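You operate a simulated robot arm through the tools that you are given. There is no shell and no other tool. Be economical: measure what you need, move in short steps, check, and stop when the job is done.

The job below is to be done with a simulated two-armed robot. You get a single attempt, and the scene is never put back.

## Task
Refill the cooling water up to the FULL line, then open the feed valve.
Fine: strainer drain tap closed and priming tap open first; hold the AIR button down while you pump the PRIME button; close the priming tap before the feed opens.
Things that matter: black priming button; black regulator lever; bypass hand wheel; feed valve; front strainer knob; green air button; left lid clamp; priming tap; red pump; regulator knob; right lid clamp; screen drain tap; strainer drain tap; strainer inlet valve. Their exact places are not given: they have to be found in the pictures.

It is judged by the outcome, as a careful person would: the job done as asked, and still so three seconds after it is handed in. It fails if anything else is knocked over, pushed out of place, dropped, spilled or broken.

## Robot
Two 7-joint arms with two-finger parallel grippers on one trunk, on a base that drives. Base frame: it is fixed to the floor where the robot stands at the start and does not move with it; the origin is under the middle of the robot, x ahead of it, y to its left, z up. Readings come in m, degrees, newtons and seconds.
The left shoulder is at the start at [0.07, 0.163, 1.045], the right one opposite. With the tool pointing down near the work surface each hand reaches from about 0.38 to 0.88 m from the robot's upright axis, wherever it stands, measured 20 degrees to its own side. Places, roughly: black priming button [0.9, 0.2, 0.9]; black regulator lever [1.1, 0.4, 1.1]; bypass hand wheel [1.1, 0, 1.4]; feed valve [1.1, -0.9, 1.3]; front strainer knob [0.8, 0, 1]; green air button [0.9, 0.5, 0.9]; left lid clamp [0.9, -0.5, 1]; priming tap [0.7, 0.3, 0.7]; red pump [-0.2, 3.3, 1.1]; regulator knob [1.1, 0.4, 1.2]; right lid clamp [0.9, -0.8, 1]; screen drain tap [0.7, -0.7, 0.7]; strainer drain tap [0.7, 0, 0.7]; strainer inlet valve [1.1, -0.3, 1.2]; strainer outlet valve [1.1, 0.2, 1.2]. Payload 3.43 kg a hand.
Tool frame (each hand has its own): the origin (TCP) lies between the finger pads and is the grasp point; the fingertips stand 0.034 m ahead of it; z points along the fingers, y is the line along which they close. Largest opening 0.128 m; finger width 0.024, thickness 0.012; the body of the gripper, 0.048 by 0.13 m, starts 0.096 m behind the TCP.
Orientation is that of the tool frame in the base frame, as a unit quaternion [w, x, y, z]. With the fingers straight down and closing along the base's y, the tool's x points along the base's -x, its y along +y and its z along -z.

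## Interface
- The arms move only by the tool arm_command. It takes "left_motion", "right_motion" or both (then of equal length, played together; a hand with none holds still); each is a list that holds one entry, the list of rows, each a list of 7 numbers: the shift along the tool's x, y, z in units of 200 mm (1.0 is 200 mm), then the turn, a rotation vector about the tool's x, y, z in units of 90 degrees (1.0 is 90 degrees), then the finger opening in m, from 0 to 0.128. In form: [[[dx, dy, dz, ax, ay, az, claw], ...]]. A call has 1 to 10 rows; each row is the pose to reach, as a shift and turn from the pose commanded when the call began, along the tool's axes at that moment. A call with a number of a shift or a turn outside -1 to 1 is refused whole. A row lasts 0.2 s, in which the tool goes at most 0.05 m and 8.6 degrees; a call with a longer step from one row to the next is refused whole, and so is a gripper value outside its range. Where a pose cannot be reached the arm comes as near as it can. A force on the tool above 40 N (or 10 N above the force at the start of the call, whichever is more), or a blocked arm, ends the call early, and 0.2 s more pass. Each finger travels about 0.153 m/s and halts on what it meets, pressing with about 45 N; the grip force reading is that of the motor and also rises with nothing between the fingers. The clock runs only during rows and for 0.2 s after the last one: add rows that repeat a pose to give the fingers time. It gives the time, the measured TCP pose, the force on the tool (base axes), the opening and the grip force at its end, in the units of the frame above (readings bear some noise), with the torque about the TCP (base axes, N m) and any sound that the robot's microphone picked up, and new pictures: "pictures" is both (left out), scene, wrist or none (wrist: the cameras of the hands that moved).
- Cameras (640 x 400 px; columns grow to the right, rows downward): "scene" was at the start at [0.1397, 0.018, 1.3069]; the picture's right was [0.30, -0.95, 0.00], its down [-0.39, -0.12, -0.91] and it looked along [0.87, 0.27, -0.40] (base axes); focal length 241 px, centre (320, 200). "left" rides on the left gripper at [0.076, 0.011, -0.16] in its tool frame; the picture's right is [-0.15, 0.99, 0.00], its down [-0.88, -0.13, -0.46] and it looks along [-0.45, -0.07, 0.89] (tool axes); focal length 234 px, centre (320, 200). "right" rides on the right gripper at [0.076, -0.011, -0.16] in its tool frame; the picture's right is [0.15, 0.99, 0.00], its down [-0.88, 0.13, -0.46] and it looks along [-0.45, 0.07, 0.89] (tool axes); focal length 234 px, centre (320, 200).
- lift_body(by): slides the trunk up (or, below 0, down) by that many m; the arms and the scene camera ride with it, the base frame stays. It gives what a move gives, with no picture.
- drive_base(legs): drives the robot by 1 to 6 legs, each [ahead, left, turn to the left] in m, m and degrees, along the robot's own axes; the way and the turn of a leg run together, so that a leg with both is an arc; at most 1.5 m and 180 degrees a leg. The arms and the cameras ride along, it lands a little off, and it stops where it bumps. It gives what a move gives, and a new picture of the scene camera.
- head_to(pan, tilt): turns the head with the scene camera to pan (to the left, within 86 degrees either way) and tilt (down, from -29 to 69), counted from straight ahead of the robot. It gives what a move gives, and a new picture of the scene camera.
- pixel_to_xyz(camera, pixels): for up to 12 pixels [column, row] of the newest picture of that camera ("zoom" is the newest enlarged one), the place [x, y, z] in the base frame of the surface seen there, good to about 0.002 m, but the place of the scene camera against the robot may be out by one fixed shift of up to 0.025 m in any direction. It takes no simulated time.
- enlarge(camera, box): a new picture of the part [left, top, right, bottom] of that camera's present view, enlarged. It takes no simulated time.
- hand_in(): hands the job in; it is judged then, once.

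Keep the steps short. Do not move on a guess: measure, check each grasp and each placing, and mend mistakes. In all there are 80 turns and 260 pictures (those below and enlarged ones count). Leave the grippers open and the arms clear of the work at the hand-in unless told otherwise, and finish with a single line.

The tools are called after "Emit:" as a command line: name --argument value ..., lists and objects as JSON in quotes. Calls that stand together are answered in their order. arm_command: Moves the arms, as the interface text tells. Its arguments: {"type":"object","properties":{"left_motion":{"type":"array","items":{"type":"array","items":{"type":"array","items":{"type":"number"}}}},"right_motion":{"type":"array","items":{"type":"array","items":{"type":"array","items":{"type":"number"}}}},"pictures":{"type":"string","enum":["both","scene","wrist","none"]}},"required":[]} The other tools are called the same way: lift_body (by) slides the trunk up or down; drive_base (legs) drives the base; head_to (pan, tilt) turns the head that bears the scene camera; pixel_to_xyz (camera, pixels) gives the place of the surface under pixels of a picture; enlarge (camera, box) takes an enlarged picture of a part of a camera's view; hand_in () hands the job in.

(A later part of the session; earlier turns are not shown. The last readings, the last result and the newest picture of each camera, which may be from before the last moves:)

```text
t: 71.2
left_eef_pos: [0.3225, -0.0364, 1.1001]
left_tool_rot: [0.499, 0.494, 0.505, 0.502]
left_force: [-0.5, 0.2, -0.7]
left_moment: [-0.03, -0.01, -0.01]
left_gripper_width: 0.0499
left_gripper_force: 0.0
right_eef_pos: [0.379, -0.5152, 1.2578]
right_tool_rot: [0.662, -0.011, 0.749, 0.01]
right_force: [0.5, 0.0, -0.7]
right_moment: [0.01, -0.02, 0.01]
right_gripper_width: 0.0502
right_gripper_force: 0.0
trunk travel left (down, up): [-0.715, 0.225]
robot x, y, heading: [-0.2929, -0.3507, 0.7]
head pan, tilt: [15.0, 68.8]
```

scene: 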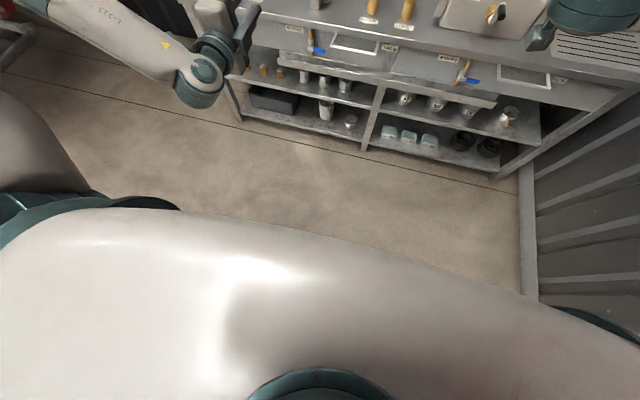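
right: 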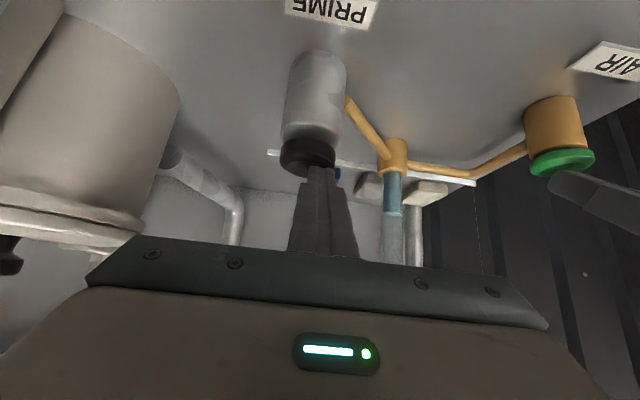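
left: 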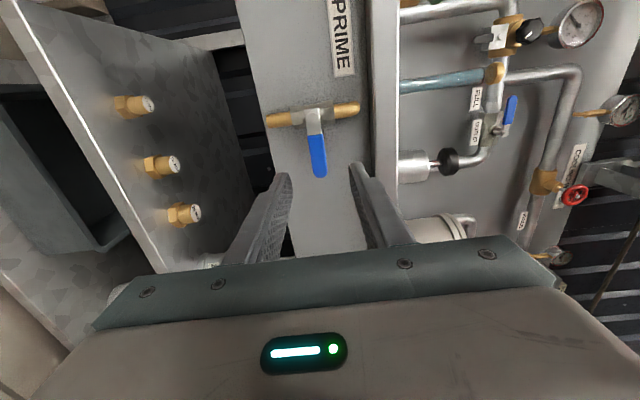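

Nothing of the base protrudes in view. I'll drive right 0.28 m and then ahead 0.45 m, with the hands staying above the bench items.

Emit:
head_to --pan -20 --tilt 15

Emit:
drive_base --legs '[[0, -0.28, 0], [0.45, 0, 0]]'

Emit:
arm_command --right_motion '[[[0, 0, 0, 0, 0, 0, 0.05]]]' --pictures "wrist"

```text
t: 72.4
left_eef_pos: [0.3218, -0.0359, 1.1012]
left_tool_rot: [0.499, 0.495, 0.505, 0.501]
left_force: [-0.3, 0.9, 0.0]
left_moment: [0.03, -0.04, 0.0]
left_gripper_width: 0.0501
left_gripper_force: 0.2
right_eef_pos: [0.3789, -0.5153, 1.2571]
right_tool_rot: [0.663, -0.011, 0.749, 0.01]
right_force: [0.2, 0.2, -0.1]
right_moment: [0.03, 0.03, -0.01]
right_gripper_width: 0.0503
right_gripper_force: 0.1
trunk travel left (down, up): [-0.715, 0.225]
robot x, y, heading: [-0.2884, -0.3489, 0.7]
head pan, tilt: [-20.0, 15.0]
```

scene: 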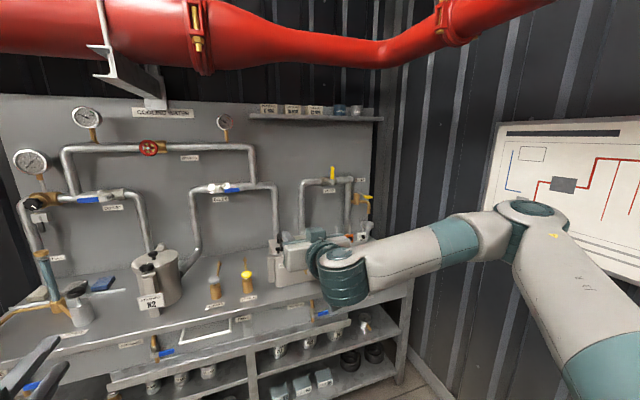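

```text
t: 76.7
left_eef_pos: [0.7683, -0.3135, 1.1011]
left_tool_rot: [0.498, 0.494, 0.505, 0.503]
left_force: [0.4, 0.0, 0.1]
left_moment: [-0.02, -0.05, 0.0]
left_gripper_width: 0.0502
left_gripper_force: 0.0
right_eef_pos: [0.827, -0.7909, 1.2567]
right_tool_rot: [0.663, -0.012, 0.749, 0.011]
right_force: [0.7, 0.1, 0.5]
right_moment: [0.02, -0.05, 0.0]
right_gripper_width: 0.05
right_gripper_force: 0.0
trunk travel left (down, up): [-0.715, 0.225]
robot x, y, heading: [0.1541, -0.6293, 0.8]
head pan, tilt: [-20.0, 15.0]
```

scene: 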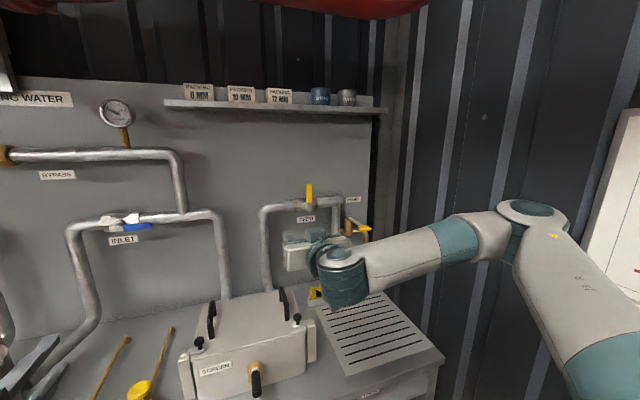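

```text
t: 77.1
left_eef_pos: [0.7671, -0.3127, 1.1039]
left_tool_rot: [0.499, 0.494, 0.505, 0.502]
left_force: [1.0, -0.6, -0.1]
left_moment: [0.01, 0.0, -0.02]
left_gripper_width: 0.0499
left_gripper_force: 0.1
right_eef_pos: [0.8275, -0.7904, 1.2585]
right_tool_rot: [0.663, -0.011, 0.748, 0.011]
right_force: [-0.4, 0.0, 0.4]
right_moment: [0.0, -0.01, 0.02]
right_gripper_width: 0.05
right_gripper_force: 0.1
trunk travel left (down, up): [-0.715, 0.225]
robot x, y, heading: [0.1547, -0.6285, 1.0]
head pan, tilt: [-20.0, 15.0]
```

right: 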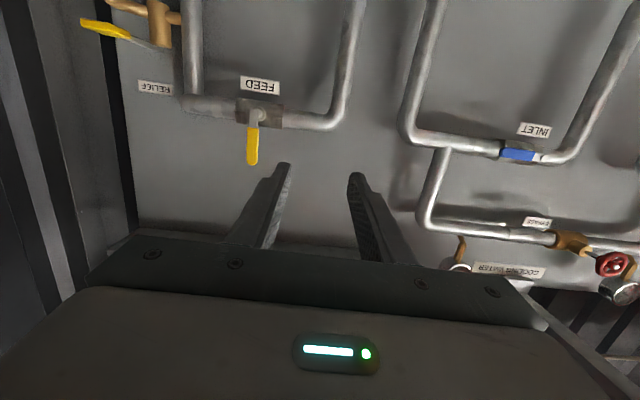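

The feed valve is visible in the wrist view. I'll measure and magnify it.

Emit:
pixel_to_xyz --camera "right" --pixels '[[252, 160], [252, 145], [253, 132], [255, 118], [246, 145], [259, 145], [220, 105], [300, 121], [245, 105], [272, 110]]'

Emit:
enlarge --camera "right" --box '[200, 70, 310, 180]'

Emit:
enlarge --camera "scene" --box '[250, 170, 380, 260]'

Emit:
enlarge --camera "scene" --box '[60, 190, 220, 290]'

```text
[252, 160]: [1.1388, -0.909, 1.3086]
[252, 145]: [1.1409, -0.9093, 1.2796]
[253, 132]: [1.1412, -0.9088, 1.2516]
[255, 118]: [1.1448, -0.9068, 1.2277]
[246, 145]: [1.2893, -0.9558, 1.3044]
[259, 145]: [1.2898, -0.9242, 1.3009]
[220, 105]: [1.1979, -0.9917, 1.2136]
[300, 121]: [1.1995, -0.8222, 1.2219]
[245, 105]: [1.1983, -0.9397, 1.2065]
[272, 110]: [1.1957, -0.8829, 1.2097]
```

```text
3.64 times, centred on (255, 125) of right
```

zoom: 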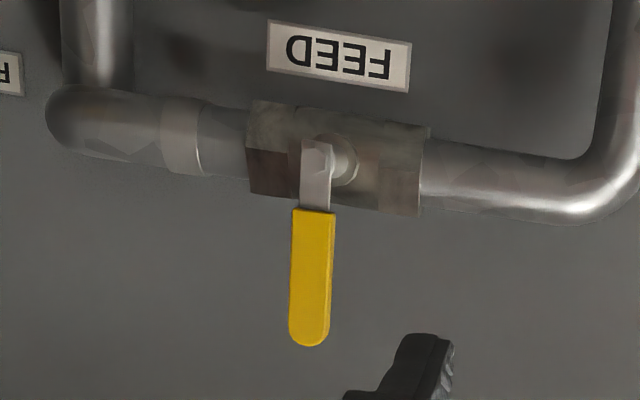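

```text
4.44 times, centred on (315, 215) of scene
```

zoom: 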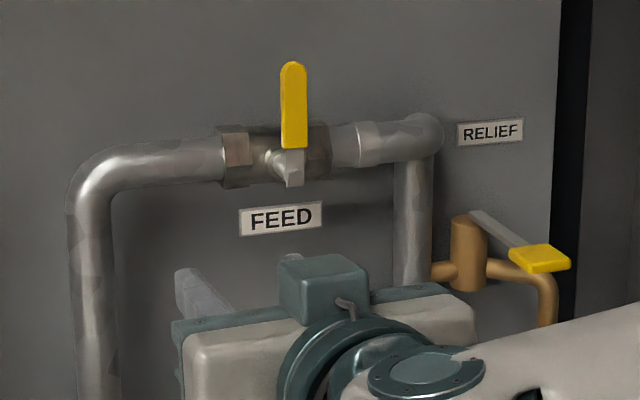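

```text
4.00 times, centred on (140, 240) of scene
```

zoom: 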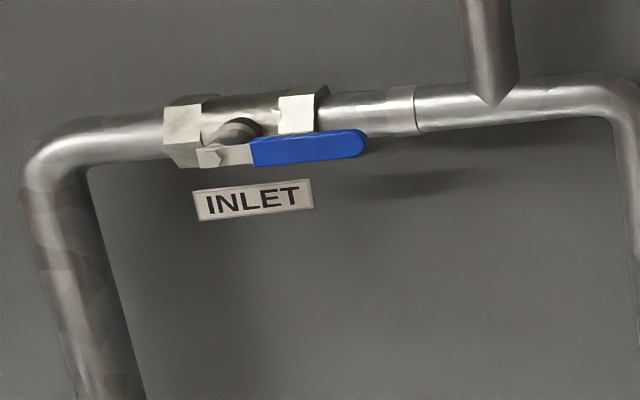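

Feed pivot is at (y −0.908, z 1.22) with the handle reaching z 1.32 and its front at x 1.14. I'll drive ahead 0.10 m to bring it in reach.

Emit:
drive_base --legs '[[0.1, 0, -1]]'

```text
t: 78.2
left_eef_pos: [0.8726, -0.3224, 1.1013]
left_tool_rot: [0.502, 0.498, 0.501, 0.499]
left_force: [0.4, -0.4, 0.2]
left_moment: [-0.01, -0.02, 0.02]
left_gripper_width: 0.0497
left_gripper_force: 0.1
right_eef_pos: [0.9238, -0.8014, 1.2577]
right_tool_rot: [0.662, -0.005, 0.749, 0.005]
right_force: [0.1, -0.3, 0.7]
right_moment: [-0.01, 0.01, 0.02]
right_gripper_width: 0.0499
right_gripper_force: 0.0
trunk travel left (down, up): [-0.715, 0.225]
robot x, y, heading: [0.2578, -0.6319, 0.0]
head pan, tilt: [-20.0, 15.0]
```

scene: 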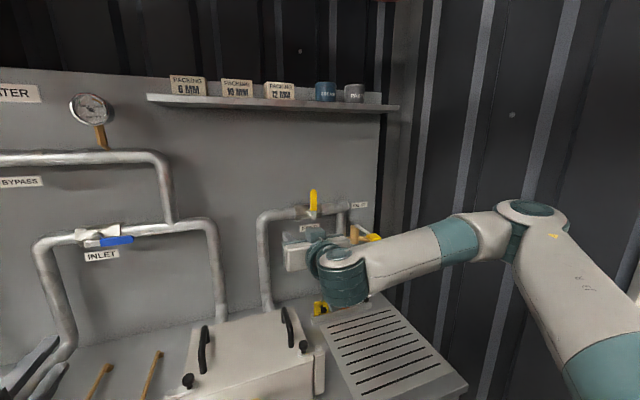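

Now move the right hand forward 0.1 m and across to y −0.908, still 10 cm short of the handle.

Emit:
arm_command --right_motion '[[[0, -0.1, 0.08, 0, 0, 0, 0.05], [0, -0.2, 0.16, 0, 0, 0, 0.05], [0, -0.3, 0.24, 0, 0, 0, 0.05], [0, -0.4, 0.32, 0, 0, 0, 0.05], [0, -0.53, 0.4, 0, 0, 0, 0.05], [0, -0.53, 0.4, 0, 0, 0, 0.05]]]'

Emit:
enlarge --camera "right" --box '[240, 60, 400, 220]'

```text
t: 79.6
left_eef_pos: [0.8734, -0.3243, 1.1006]
left_tool_rot: [0.502, 0.499, 0.501, 0.498]
left_force: [0.3, 0.3, -0.5]
left_moment: [-0.04, 0.06, 0.04]
left_gripper_width: 0.0499
left_gripper_force: 0.2
right_eef_pos: [1.001, -0.9325, 1.241]
right_tool_rot: [0.662, -0.006, 0.749, 0.007]
right_force: [-0.1, -0.5, 1.3]
right_moment: [-0.02, 0.03, 0.04]
right_gripper_width: 0.0499
right_gripper_force: 0.0
right hand out of reach, approached as far as the arm can: row 2, 3, 4, 5, 6
trunk travel left (down, up): [-0.715, 0.225]
robot x, y, heading: [0.2548, -0.6322, -0.1]
head pan, tilt: [-20.0, 15.0]
```

scene: 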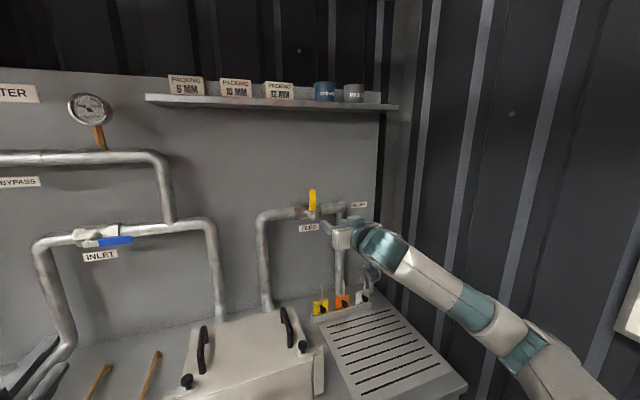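
right: 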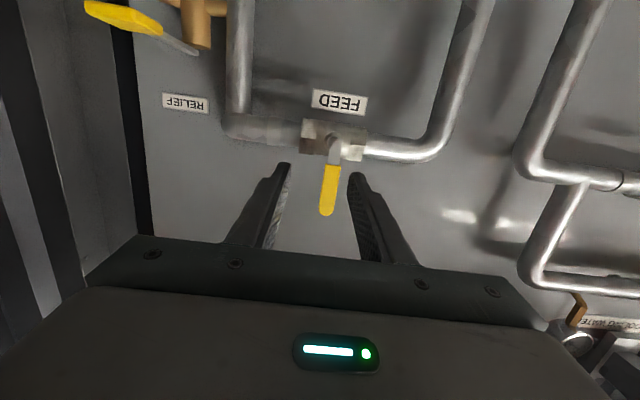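

```text
2.50 times, centred on (320, 140) of right
```

zoom: 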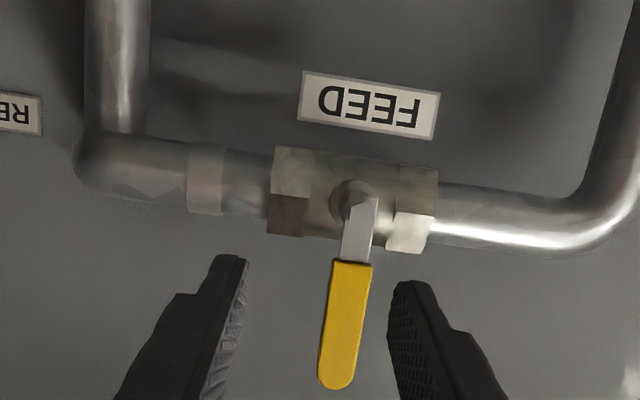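

The arm is now reaching in with the elbow low. I'll level it and align it with the handle: y −0.908, z 1.285.

Emit:
arm_command --right_motion '[[[-0.06, 0.03, 0.04, 0, -0.02, 0, 0.05], [-0.12, 0.06, 0.08, 0, -0.04, 0, 0.05], [-0.18, 0.09, 0.12, 0, -0.06, 0, 0.05], [-0.243, 0.12, 0.17, 0, -0.079, 0, 0.05], [-0.243, 0.12, 0.17, 0, -0.079, 0, 0.05]]]'

```text
t: 80.8
left_eef_pos: [0.8737, -0.3205, 1.1007]
left_tool_rot: [0.503, 0.497, 0.502, 0.498]
left_force: [-0.1, 0.8, 0.3]
left_moment: [-0.01, 0.0, -0.05]
left_gripper_width: 0.0504
left_gripper_force: 0.0
right_eef_pos: [0.9855, -0.9612, 1.2788]
right_tool_rot: [0.707, -0.007, 0.707, 0.007]
right_force: [-0.6, 0.3, -0.2]
right_moment: [0.02, 0.02, 0.04]
right_gripper_width: 0.05
right_gripper_force: 0.1
right hand out of reach, approached as far as the arm can: row 1, 2, 3, 4, 5
trunk travel left (down, up): [-0.715, 0.225]
robot x, y, heading: [0.2564, -0.6279, -0.0]
head pan, tilt: [-20.0, 15.0]
```

scene: 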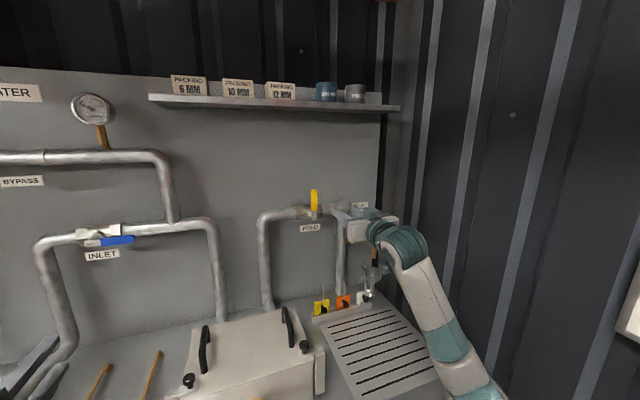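
right: 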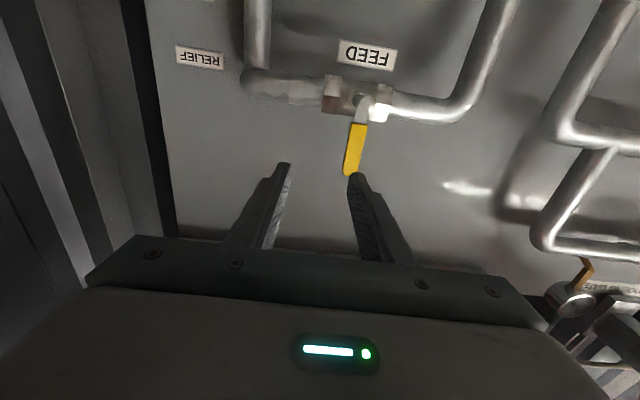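

The arm drifted outward instead. I'll check where the forearm is relative to the bench and wall.

Emit:
pixel_to_xyz --camera "scene" --pixels '[[405, 245], [430, 300], [455, 340], [470, 370], [485, 395], [435, 370], [355, 230], [380, 310]]'

Emit:
head_to --pan -45 --tilt 40

```text
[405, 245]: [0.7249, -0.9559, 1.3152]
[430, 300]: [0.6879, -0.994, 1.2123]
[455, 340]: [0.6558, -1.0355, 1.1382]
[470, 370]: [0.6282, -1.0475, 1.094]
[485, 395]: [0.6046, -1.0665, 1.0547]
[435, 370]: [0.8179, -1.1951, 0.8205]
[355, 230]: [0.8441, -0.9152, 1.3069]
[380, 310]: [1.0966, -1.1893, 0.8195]
```

```text
t: 81.7
left_eef_pos: [0.8725, -0.3226, 1.1014]
left_tool_rot: [0.502, 0.498, 0.501, 0.499]
left_force: [-0.6, -0.4, 0.1]
left_moment: [0.04, -0.02, 0.0]
left_gripper_width: 0.0501
left_gripper_force: 0.1
right_eef_pos: [0.9853, -0.9639, 1.2789]
right_tool_rot: [0.707, -0.006, 0.708, 0.006]
right_force: [-0.8, -0.1, 0.2]
right_moment: [-0.01, -0.01, 0.01]
right_gripper_width: 0.05
right_gripper_force: 0.1
trunk travel left (down, up): [-0.715, 0.225]
robot x, y, heading: [0.2547, -0.6295, 0.0]
head pan, tilt: [-45.0, 40.0]
```

scene: 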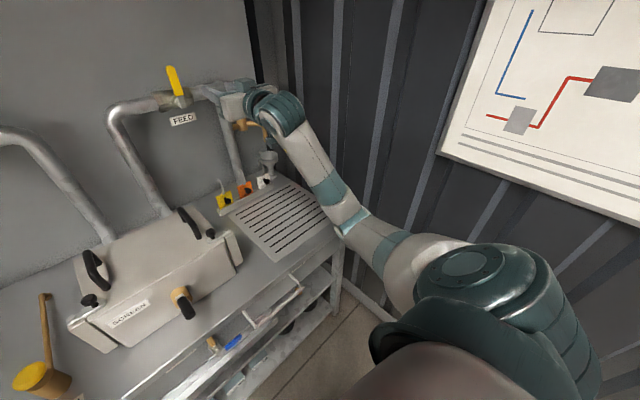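

The forearm is clear of bench and wall. I'll try a small move inward (+y) and forward to see whether the arm follows.

Emit:
arm_command --right_motion '[[[0, 0.07, 0.02, 0, 0, 0, 0.05], [0, 0.14, 0.04, 0, 0, 0, 0.05], [0, 0.21, 0.07, 0, 0, 0, 0.05], [-0.02, 0.28, 0.1, 0, 0, 0, 0.05], [-0.03, 0.28, 0.15, 0, 0, 0, 0.05], [-0.03, 0.28, 0.2, 0, 0, 0, 0.05], [-0.03, 0.28, 0.2, 0, 0, 0, 0.05]]]'

```text
t: 83.3
left_eef_pos: [0.872, -0.3221, 1.1007]
left_tool_rot: [0.503, 0.498, 0.501, 0.499]
left_force: [0.6, 0.0, 0.0]
left_moment: [0.05, 0.02, 0.02]
left_gripper_width: 0.05
left_gripper_force: 0.0
right_eef_pos: [0.9869, -0.9617, 1.2797]
right_tool_rot: [0.707, -0.005, 0.708, 0.007]
right_force: [0.5, 0.1, 0.1]
right_moment: [-0.01, -0.02, 0.01]
right_gripper_width: 0.0501
right_gripper_force: 0.1
right hand out of reach, approached as far as the arm can: row 1, 2, 3, 4, 5, 6, 7
trunk travel left (down, up): [-0.715, 0.225]
robot x, y, heading: [0.2543, -0.6277, -0.1]
head pan, tilt: [-45.0, 40.0]
```

scene: 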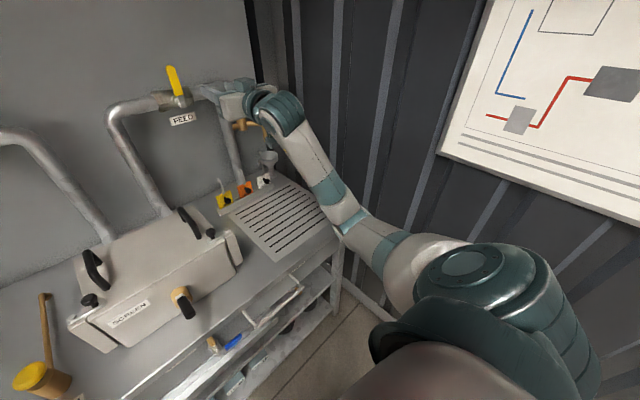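
right: 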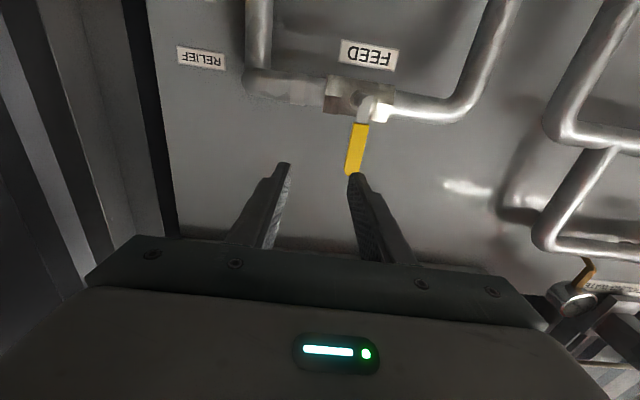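

The arm sits against a joint limit in this posture. I'll return it to the pitched-down posture that worked before, pulling inward and back.

Emit:
arm_command --right_motion '[[[0, 0.08, -0.04, 0, 0.05, 0, 0.05], [0, 0.16, -0.08, 0, 0.1, 0, 0.05], [0, 0.24, -0.12, 0, 0.15, 0, 0.05], [0, 0.32, -0.16, 0, 0.2, 0, 0.05], [0, 0.4, -0.2, 0, 0.25, 0, 0.05], [0, 0.48, -0.25, 0, 0.3, 0, 0.05], [0, 0.56, -0.3, 0, 0.35, 0, 0.05], [0, 0.64, -0.35, 0, 0.4, 0, 0.05], [0, 0.72, -0.4, 0, 0.45, 0, 0.05], [0, 0.8, -0.45, 0, 0.5, 0, 0.05]]]' --pictures "scene"

```text
t: 85.5
left_eef_pos: [0.8729, -0.3213, 1.1014]
left_tool_rot: [0.503, 0.497, 0.502, 0.498]
left_force: [0.4, 0.1, 0.9]
left_moment: [0.01, 0.01, 0.01]
left_gripper_width: 0.0503
left_gripper_force: 0.0
right_eef_pos: [0.8973, -0.8012, 1.2783]
right_tool_rot: [0.384, -0.007, 0.923, 0.003]
right_force: [-0.6, 0.1, -0.2]
right_moment: [-0.05, -0.01, 0.01]
right_gripper_width: 0.05
right_gripper_force: 0.0
trunk travel left (down, up): [-0.715, 0.225]
robot x, y, heading: [0.2604, -0.6264, -0.0]
head pan, tilt: [-45.0, 40.0]
```

scene: 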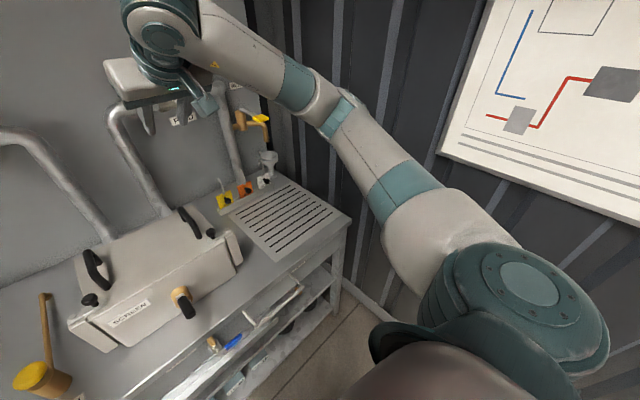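

The posture recovered with no reach warning. In the earlier successful grips the shoulder was level with or above the hand, so I'll raise the trunk 0.15 m and approach again.

Emit:
lift_body --by 0.15

Emit:
head_to --pan -30 --tilt 30

```text
t: 87.3
left_eef_pos: [0.8733, -0.3213, 1.2508]
left_tool_rot: [0.502, 0.498, 0.501, 0.499]
left_force: [0.5, -0.1, -0.2]
left_moment: [0.0, -0.01, -0.03]
left_gripper_width: 0.0501
left_gripper_force: 0.0
right_eef_pos: [0.8986, -0.8017, 1.4264]
right_tool_rot: [0.384, -0.007, 0.923, 0.003]
right_force: [-0.1, -0.9, -0.4]
right_moment: [0.02, -0.01, 0.0]
right_gripper_width: 0.0499
right_gripper_force: 0.0
trunk travel left (down, up): [-0.865, 0.075]
robot x, y, heading: [0.2571, -0.6281, 0.1]
head pan, tilt: [-45.0, 40.0]
```

```text
t: 88.0
left_eef_pos: [0.8722, -0.3214, 1.2509]
left_tool_rot: [0.502, 0.498, 0.501, 0.498]
left_force: [-0.7, -0.2, 0.7]
left_moment: [0.05, -0.01, -0.01]
left_gripper_width: 0.05
left_gripper_force: 0.0
right_eef_pos: [0.8974, -0.8024, 1.4267]
right_tool_rot: [0.383, -0.006, 0.924, 0.003]
right_force: [1.1, -0.6, 1.1]
right_moment: [-0.01, -0.01, 0.01]
right_gripper_width: 0.0501
right_gripper_force: 0.1
trunk travel left (down, up): [-0.865, 0.075]
robot x, y, heading: [0.2554, -0.6283, 0.1]
head pan, tilt: [-30.0, 30.0]
```

scene: 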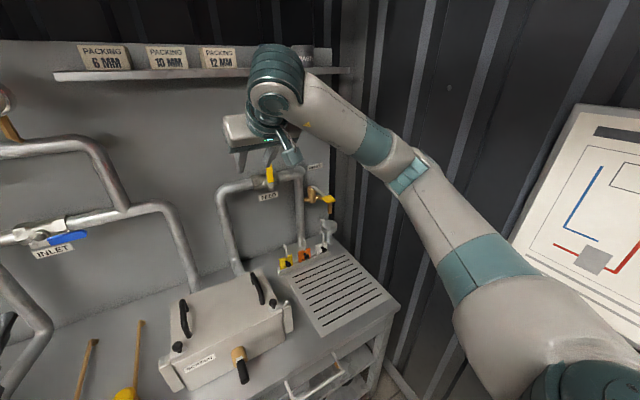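

Lower to valve height while levelling, aiming for (1.01, −0.90, 1.285).

Emit:
arm_command --right_motion '[[[0.01, -0.05, 0.088, 0, -0.05, 0, 0.05], [0.021, -0.1, 0.177, 0, -0.1, 0, 0.05], [0.032, -0.15, 0.265, 0, -0.15, 0, 0.05], [0.042, -0.2, 0.354, 0, -0.2, 0, 0.05], [0.053, -0.25, 0.442, 0, -0.25, 0, 0.05], [0.064, -0.3, 0.53, 0, -0.3, 0, 0.05], [0.074, -0.35, 0.619, 0, -0.35, 0, 0.05], [0.085, -0.4, 0.707, 0, -0.4, 0, 0.05], [0.095, -0.45, 0.796, 0, -0.45, 0, 0.05], [0.106, -0.5, 0.884, 0, -0.5, 0, 0.05]]]'

```text
t: 90.2
left_eef_pos: [0.8729, -0.3213, 1.251]
left_tool_rot: [0.502, 0.498, 0.501, 0.499]
left_force: [0.3, -0.3, 0.3]
left_moment: [-0.03, 0.02, 0.05]
left_gripper_width: 0.0498
left_gripper_force: 0.1
right_eef_pos: [0.9694, -0.8676, 1.3365]
right_tool_rot: [0.604, -0.006, 0.797, 0.005]
right_force: [0.1, -0.3, 0.3]
right_moment: [0.01, 0.0, 0.01]
right_gripper_width: 0.05
right_gripper_force: 0.1
right hand out of reach, approached as far as the arm can: row 7, 8, 9, 10
trunk travel left (down, up): [-0.865, 0.075]
robot x, y, heading: [0.2512, -0.6254, -0.2]
head pan, tilt: [-30.0, 30.0]
```

scene: 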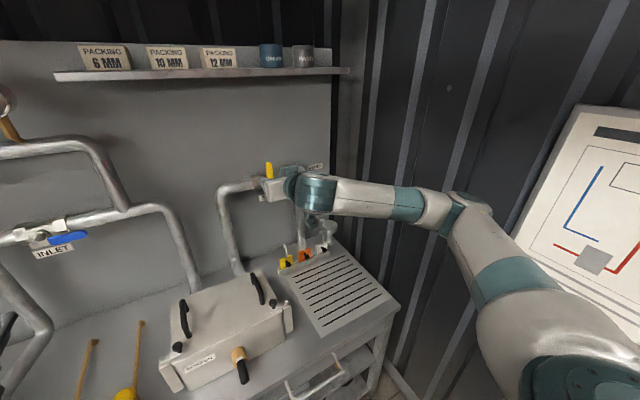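
right: 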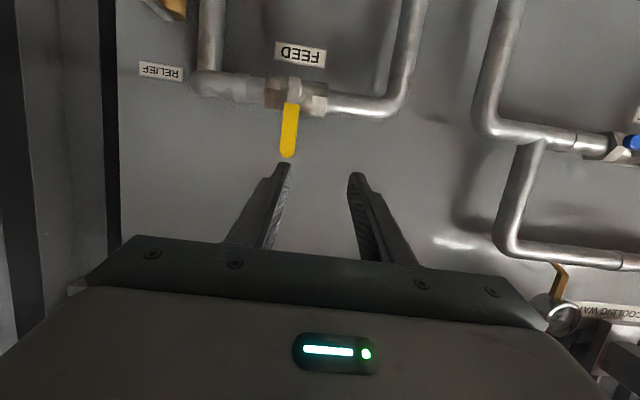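

Levelling stalls while the hand is close in; it should be easier further out. I'll keep this slight pitch (16°) and move forward and across first.

Emit:
arm_command --right_motion '[[[0.013, -0.04, 0.066, 0, 0, 0, 0.05], [0.025, -0.08, 0.132, 0, 0, 0, 0.05], [0.038, -0.12, 0.198, 0, 0, 0, 0.05], [0.05, -0.16, 0.264, 0, 0, 0, 0.05], [0.063, -0.2, 0.33, 0, 0, 0, 0.05], [0.063, -0.2, 0.33, 0, 0, 0, 0.05]]]'

```text
t: 91.7
left_eef_pos: [0.8717, -0.3222, 1.2512]
left_tool_rot: [0.503, 0.497, 0.502, 0.498]
left_force: [-0.9, 0.2, -0.3]
left_moment: [0.01, 0.02, 0.02]
left_gripper_width: 0.05
left_gripper_force: 0.0
right_eef_pos: [1.03, -0.9089, 1.3048]
right_tool_rot: [0.605, -0.006, 0.796, 0.005]
right_force: [-0.4, 0.0, 0.6]
right_moment: [0.01, -0.01, 0.0]
right_gripper_width: 0.05
right_gripper_force: 0.1
trunk travel left (down, up): [-0.865, 0.075]
robot x, y, heading: [0.2586, -0.6276, -0.0]
head pan, tilt: [-30.0, 30.0]
```

scene: 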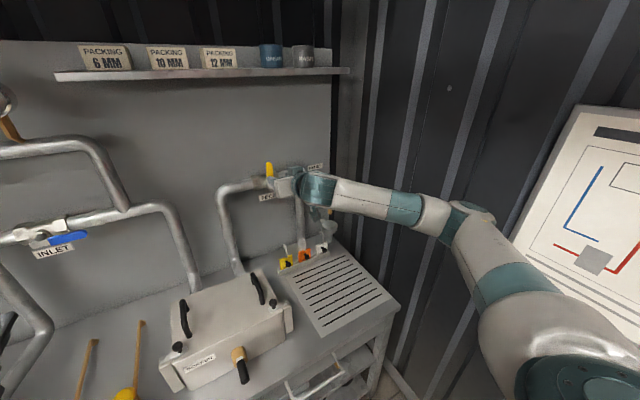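
right: 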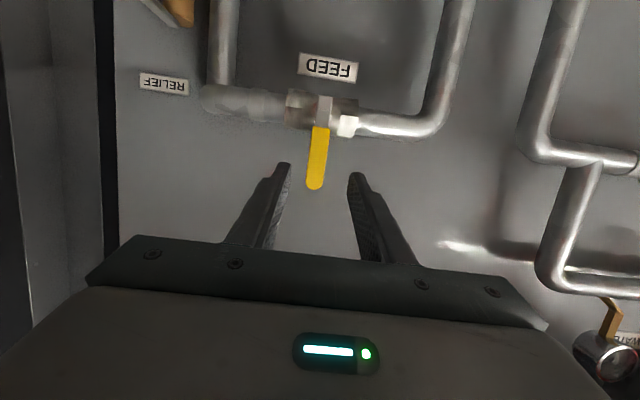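

That followed exactly. Now level out while advancing another 4 cm.

Emit:
arm_command --right_motion '[[[0.005, 0, 0.053, 0, -0.043, 0, 0.05], [0.009, 0, 0.106, 0, -0.086, 0, 0.05], [0.013, 0, 0.16, 0, -0.13, 0, 0.05], [0.018, 0, 0.213, 0, -0.17, 0, 0.05], [0.018, 0, 0.213, 0, -0.17, 0, 0.05]]]'

Emit:
pixel_to_xyz --camera "right" --pixels '[[318, 150], [318, 165], [318, 180]]'

```text
t: 92.8
left_eef_pos: [0.8724, -0.3222, 1.251]
left_tool_rot: [0.502, 0.498, 0.501, 0.498]
left_force: [0.6, 0.2, -0.2]
left_moment: [-0.02, 0.01, 0.0]
left_gripper_width: 0.0502
left_gripper_force: 0.1
right_eef_pos: [1.03, -0.9098, 1.3043]
right_tool_rot: [0.604, -0.005, 0.797, 0.004]
right_force: [0.7, 0.7, -0.4]
right_moment: [0.0, 0.01, 0.0]
right_gripper_width: 0.0503
right_gripper_force: 0.1
right hand out of reach, approached as far as the arm can: row 1, 2, 3, 4, 5
trunk travel left (down, up): [-0.865, 0.075]
robot x, y, heading: [0.2565, -0.6306, 0.1]
head pan, tilt: [-30.0, 30.0]
```

scene: 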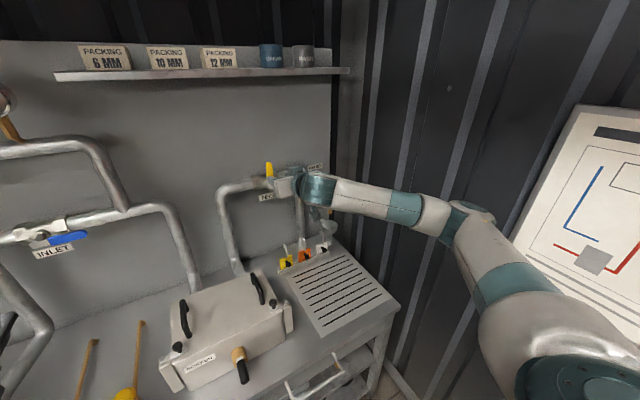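
right: 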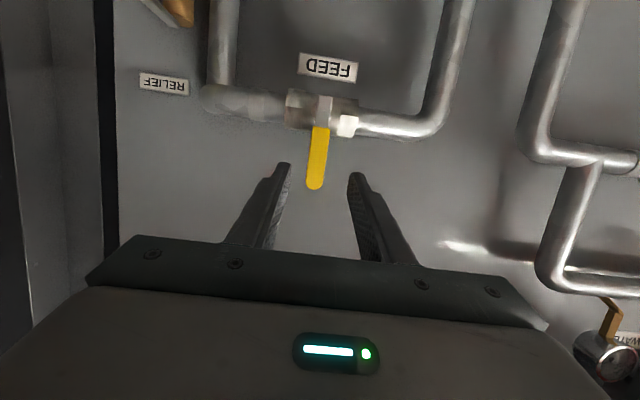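

```text
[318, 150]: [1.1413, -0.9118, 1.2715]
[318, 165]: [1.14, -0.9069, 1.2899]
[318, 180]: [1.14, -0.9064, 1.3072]
```

Levelling is not possible here, but 16° is fine. Rather than grip and roll, I'll push the handle with closed fingers from its right side. First I'll close, shift right of the handle and advance beside it.

Emit:
arm_command --right_motion '[[[0.02, -0.06, 0.005, 0, 0, 0, 0.02], [0.04, -0.12, 0.01, 0, 0, 0, 0], [0.058, -0.165, 0.016, 0, 0, 0, 0], [0.058, -0.165, 0.016, 0, 0, 0, 0], [0.027, -0.165, 0.127, 0, 0, 0, 0], [-0.005, -0.165, 0.238, 0, 0, 0, 0], [-0.036, -0.165, 0.349, 0, 0, 0, 0], [-0.067, -0.165, 0.459, 0, 0, 0, 0], [-0.067, -0.165, 0.459, 0, 0, 0, 0]]]'

Emit:
enlarge --camera "right" --box '[240, 80, 420, 260]'

```text
t: 94.8
left_eef_pos: [0.8722, -0.3226, 1.2519]
left_tool_rot: [0.502, 0.498, 0.501, 0.499]
left_force: [-0.4, 0.4, -0.4]
left_moment: [0.0, 0.01, 0.02]
left_gripper_width: 0.0498
left_gripper_force: 0.0
right_eef_pos: [1.1231, -0.9405, 1.2935]
right_tool_rot: [0.604, -0.005, 0.797, 0.004]
right_force: [-0.1, -0.6, -0.2]
right_moment: [0.02, -0.01, -0.01]
right_gripper_width: 0.0002
right_gripper_force: 32.9
trunk travel left (down, up): [-0.865, 0.075]
robot x, y, heading: [0.2563, -0.6297, -0.1]
head pan, tilt: [-30.0, 30.0]
```

scene: 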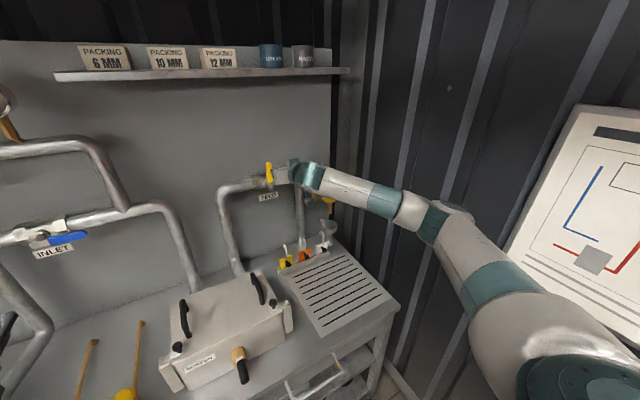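
right: 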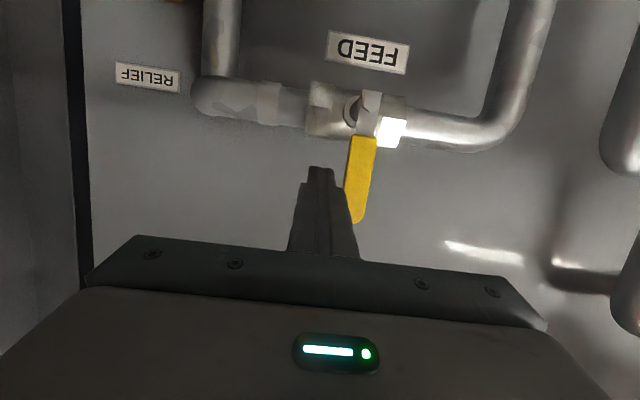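

```text
2.22 times, centred on (330, 170) of right
```

zoom: 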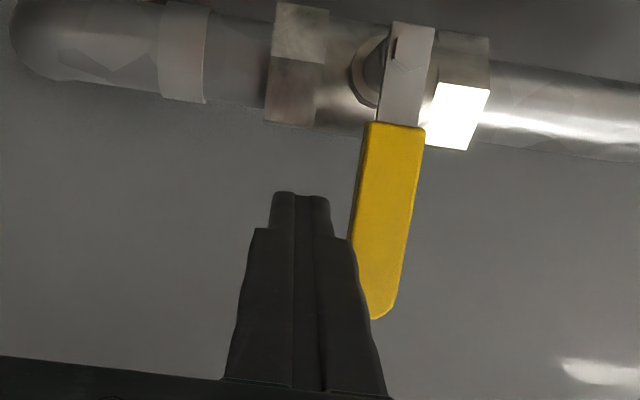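

Fingers are on the right side of the handle. I'll gently push it left by about 20° and watch the force.

Emit:
arm_command --right_motion '[[[0, 0.04, 0, 0, 0, 0, 0], [-0.005, 0.07, -0.001, 0, 0, 0, 0], [-0.01, 0.1, -0.003, 0, 0, 0, 0], [-0.014, 0.13, -0.004, 0, 0, 0, 0], [-0.016, 0.16, -0.005, 0, 0, 0, 0], [-0.018, 0.19, -0.005, 0, 0, 0, 0]]]' --pictures "wrist"

```text
t: 96.1
left_eef_pos: [0.8761, -0.3268, 1.2509]
left_tool_rot: [0.504, 0.5, 0.499, 0.496]
left_force: [0.2, 0.5, -0.1]
left_moment: [0.02, -0.04, -0.08]
left_gripper_width: 0.0502
left_gripper_force: 0.0
right_eef_pos: [1.1233, -0.9306, 1.2945]
right_tool_rot: [0.602, 0.006, 0.798, -0.01]
right_force: [-1.7, -20.4, -4.5]
right_moment: [-0.24, 0.03, -0.41]
right_gripper_width: 0.0
right_gripper_force: 33.3
trunk travel left (down, up): [-0.865, 0.075]
robot x, y, heading: [0.2569, -0.6309, -0.4]
head pan, tilt: [-30.0, 30.0]
stopped in row 6 (right hand): the force on the tool passed its limit (the readings are from after the stop); the commanded pose is now the measured one
```

right: 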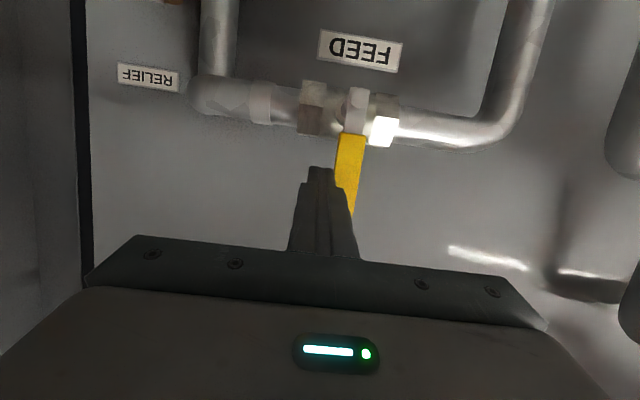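

It is blocked at that side (force limit, handle unmoved), so the valve opens the other way. I'll back out, cross to the left side of the handle and advance again.

Emit:
arm_command --right_motion '[[[0, -0.05, 0, 0, 0, 0, 0], [0.04, -0.05, -0.144, 0, 0, 0, 0], [0.08, -0.05, -0.289, 0, 0, 0, 0], [0.122, -0.05, -0.433, 0, 0, 0, 0], [0.122, 0.06, -0.433, 0, 0, 0, 0], [0.122, 0.17, -0.433, 0, 0, 0, 0], [0.122, 0.288, -0.433, 0, 0, 0, 0], [0.122, 0.288, -0.433, 0, 0, 0, 0]]]' --pictures "wrist"

```text
t: 97.9
left_eef_pos: [0.8739, -0.3224, 1.2504]
left_tool_rot: [0.504, 0.498, 0.501, 0.497]
left_force: [0.1, 0.4, -0.1]
left_moment: [0.03, -0.02, -0.03]
left_gripper_width: 0.0498
left_gripper_force: 0.1
right_eef_pos: [1.0353, -0.8936, 1.3059]
right_tool_rot: [0.602, -0.001, 0.799, -0.003]
right_force: [-1.2, 1.1, -0.6]
right_moment: [-0.02, -0.02, -0.01]
right_gripper_width: 0.0
right_gripper_force: 33.6
right hand out of reach, approached as far as the arm can: row 5, 6, 7, 8
trunk travel left (down, up): [-0.865, 0.075]
robot x, y, heading: [0.26, -0.6285, -0.3]
head pan, tilt: [-30.0, 30.0]
```

right: 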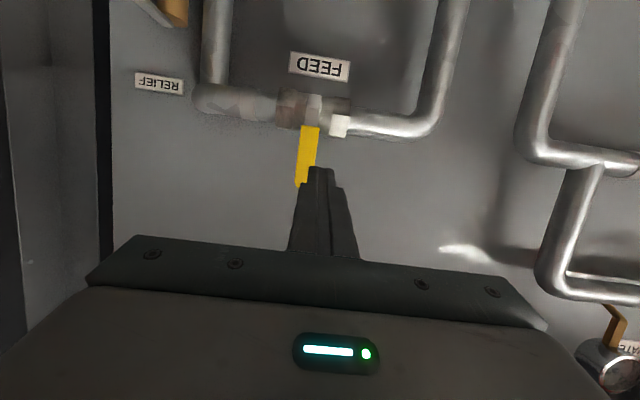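

Reach is limited close-in, but better further forward. I'll advance to just short of the handle's face, then cross to the left.

Emit:
arm_command --right_motion '[[[-0.008, 0, 0.09, 0, 0, 0, 0], [-0.016, 0, 0.18, 0, 0, 0, 0], [-0.023, 0, 0.28, 0, 0, 0, 0], [-0.023, 0.04, 0.28, 0, 0, 0, 0], [-0.023, 0.09, 0.28, 0, 0, 0, 0], [-0.023, 0.13, 0.28, 0, 0, 0, 0], [-0.023, 0.13, 0.28, 0, 0, 0, 0]]]' --pictures "wrist"

```text
t: 99.5
left_eef_pos: [0.8749, -0.3246, 1.2513]
left_tool_rot: [0.503, 0.499, 0.5, 0.498]
left_force: [0.4, -0.2, -1.2]
left_moment: [0.01, 0.01, 0.02]
left_gripper_width: 0.05
left_gripper_force: 0.0
right_eef_pos: [1.0878, -0.8881, 1.2959]
right_tool_rot: [0.601, 0.002, 0.799, -0.004]
right_force: [0.0, 0.0, -1.7]
right_moment: [0.01, -0.03, 0.0]
right_gripper_width: 0.0
right_gripper_force: 33.0
right hand out of reach, approached as far as the arm can: row 3, 4, 5, 6, 7
trunk travel left (down, up): [-0.865, 0.075]
robot x, y, heading: [0.2565, -0.63, -0.2]
head pan, tilt: [-30.0, 30.0]
```

right: 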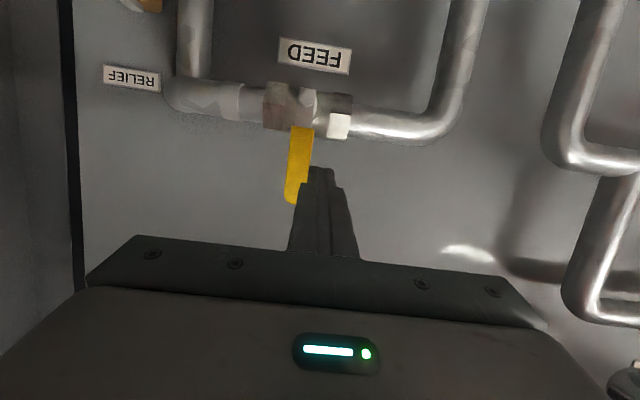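

The arm won't go further inward, so I'll shift the base 4 cm left to carry the hand past the handle (tips are 2 cm in front of it).

Emit:
drive_base --legs '[[0, 0.035, 0]]'

Emit:
arm_command --right_motion '[[[0, 0, 0, 0, 0, 0, 0]]]' --pictures "wrist"

```text
t: 100.3
left_eef_pos: [0.874, -0.301, 1.2537]
left_tool_rot: [0.503, 0.5, 0.498, 0.498]
left_force: [0.4, -1.4, -0.7]
left_moment: [0.0, -0.02, 0.14]
left_gripper_width: 0.0502
left_gripper_force: 0.1
right_eef_pos: [1.0883, -0.8655, 1.2943]
right_tool_rot: [0.602, 0.004, 0.799, -0.001]
right_force: [-0.9, -0.3, 0.3]
right_moment: [0.03, -0.05, 0.11]
right_gripper_width: 0.0
right_gripper_force: 33.0
trunk travel left (down, up): [-0.865, 0.075]
robot x, y, heading: [0.2571, -0.5951, 0.1]
head pan, tilt: [-30.0, 30.0]
```

scene: 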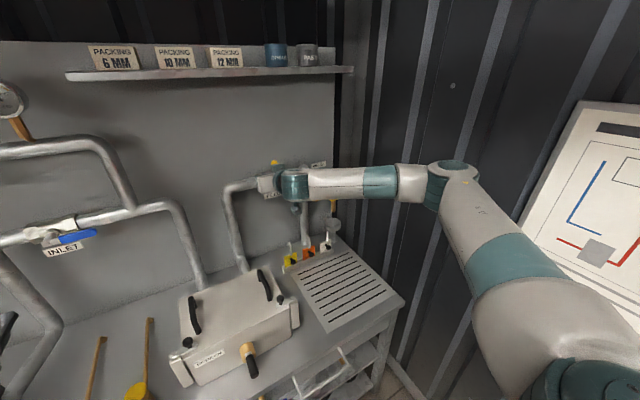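

```text
t: 100.7
left_eef_pos: [0.8736, -0.2912, 1.2509]
left_tool_rot: [0.504, 0.499, 0.5, 0.497]
left_force: [0.2, 1.2, 0.5]
left_moment: [0.01, 0.0, -0.04]
left_gripper_width: 0.0499
left_gripper_force: 0.0
right_eef_pos: [1.0876, -0.8543, 1.2973]
right_tool_rot: [0.601, 0.0, 0.799, -0.003]
right_force: [0.0, 0.8, -0.7]
right_moment: [0.01, -0.01, 0.0]
right_gripper_width: 0.0001
right_gripper_force: 32.3
trunk travel left (down, up): [-0.865, 0.075]
robot x, y, heading: [0.2582, -0.5973, -0.5]
head pan, tilt: [-30.0, 30.0]
```

right: 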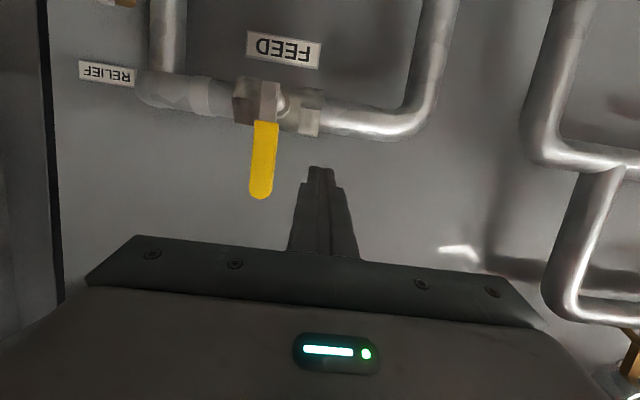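

Hand is left of the handle now. I'll advance beside it and push toward the right (−y) about 30°.

Emit:
arm_command --right_motion '[[[-0.024, 0, 0.084, 0, 0, 0, 0], [-0.048, 0, 0.168, 0, 0, 0, 0], [-0.048, -0.08, 0.168, 0, 0, 0, 0], [-0.048, -0.155, 0.168, 0, 0, 0, 0], [-0.048, -0.2, 0.168, 0, 0, 0, 0], [-0.048, -0.243, 0.168, 0, 0, 0, 0], [-0.048, -0.29, 0.168, 0, 0, 0, 0], [-0.048, -0.333, 0.168, 0, 0, 0, 0]]]' --pictures "wrist"

```text
t: 102.5
left_eef_pos: [0.8745, -0.2922, 1.2516]
left_tool_rot: [0.505, 0.499, 0.5, 0.496]
left_force: [0.6, -0.5, 0.4]
left_moment: [0.0, 0.01, -0.03]
left_gripper_width: 0.0501
left_gripper_force: 0.0
right_eef_pos: [1.1217, -0.9219, 1.2964]
right_tool_rot: [0.601, 0.002, 0.799, -0.004]
right_force: [-0.1, -0.1, 0.4]
right_moment: [0.0, 0.0, 0.0]
right_gripper_width: 0.0001
right_gripper_force: 33.0
trunk travel left (down, up): [-0.865, 0.075]
robot x, y, heading: [0.258, -0.5956, -0.1]
head pan, tilt: [-30.0, 30.0]
```

right: 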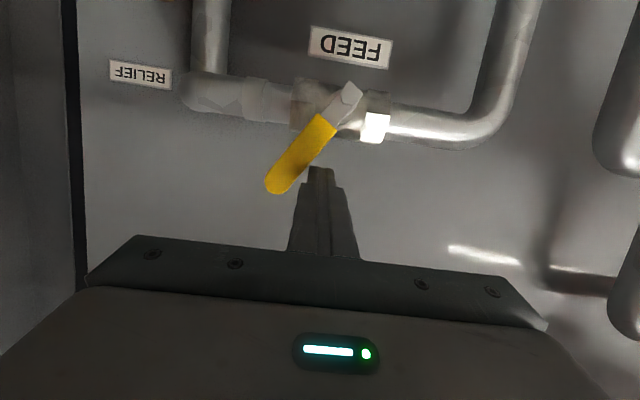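

It turns freely this way. I'll follow the arc down to horizontal.

Emit:
arm_command --right_motion '[[[0.012, -0.04, 0.003, 0, 0, 0, 0], [0.029, -0.078, 0.008, 0, 0, 0, 0], [0.05, -0.115, 0.014, 0, 0, 0, 0], [0.077, -0.152, 0.022, 0, 0, 0, 0], [0.108, -0.182, 0.03, 0, 0, 0, 0], [0.141, -0.211, 0.04, 0, 0, 0, 0], [0.18, -0.232, 0.052, 0, 0, 0, 0], [0.218, -0.25, 0.063, 0, 0, 0, 0], [0.26, -0.26, 0.075, 0, 0, 0, 0]]]'

Emit:
enlarge --camera "right" --box '[220, 60, 420, 240]'

```text
t: 104.5
left_eef_pos: [0.8719, -0.2909, 1.2524]
left_tool_rot: [0.506, 0.499, 0.499, 0.496]
left_force: [-0.4, 0.0, -0.1]
left_moment: [-0.01, -0.01, 0.02]
left_gripper_width: 0.0498
left_gripper_force: 0.1
right_eef_pos: [1.1199, -0.9757, 1.2506]
right_tool_rot: [0.606, 0.002, 0.795, -0.005]
right_force: [5.0, 0.6, 23.3]
right_moment: [0.01, -0.8, -0.21]
right_gripper_width: 0.0
right_gripper_force: 32.9
trunk travel left (down, up): [-0.865, 0.075]
robot x, y, heading: [0.2567, -0.6016, -0.2]
head pan, tilt: [-30.0, 30.0]
```

scene: 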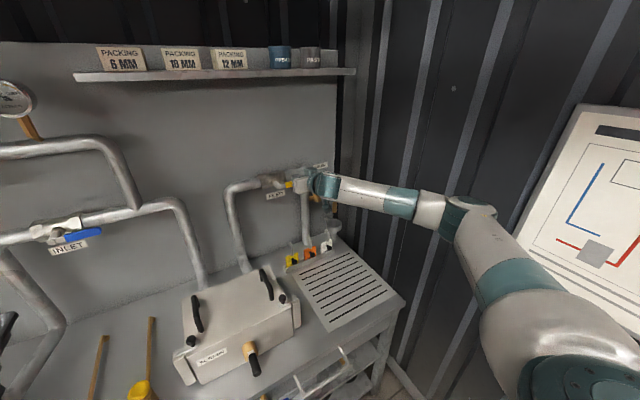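
right: 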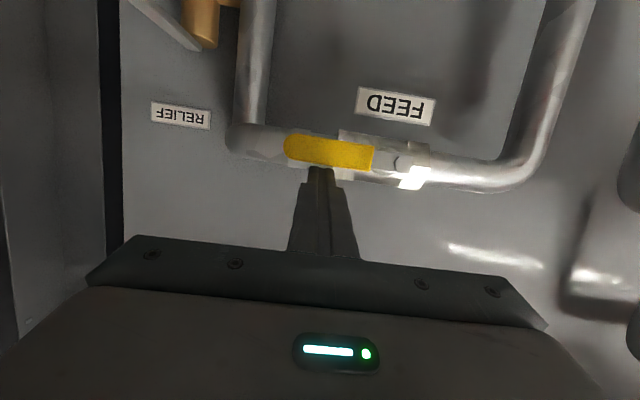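

```text
2.22 times, centred on (320, 150) of right
```

zoom: 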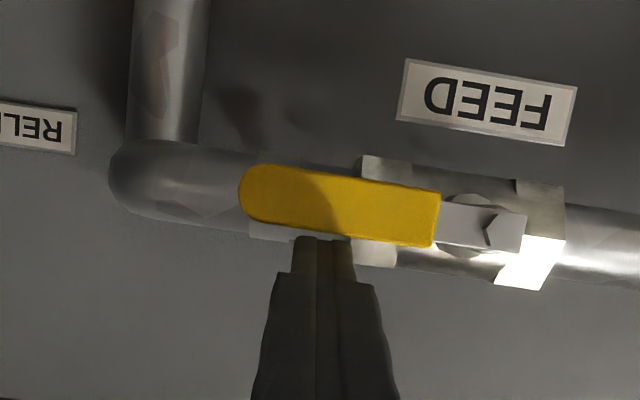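

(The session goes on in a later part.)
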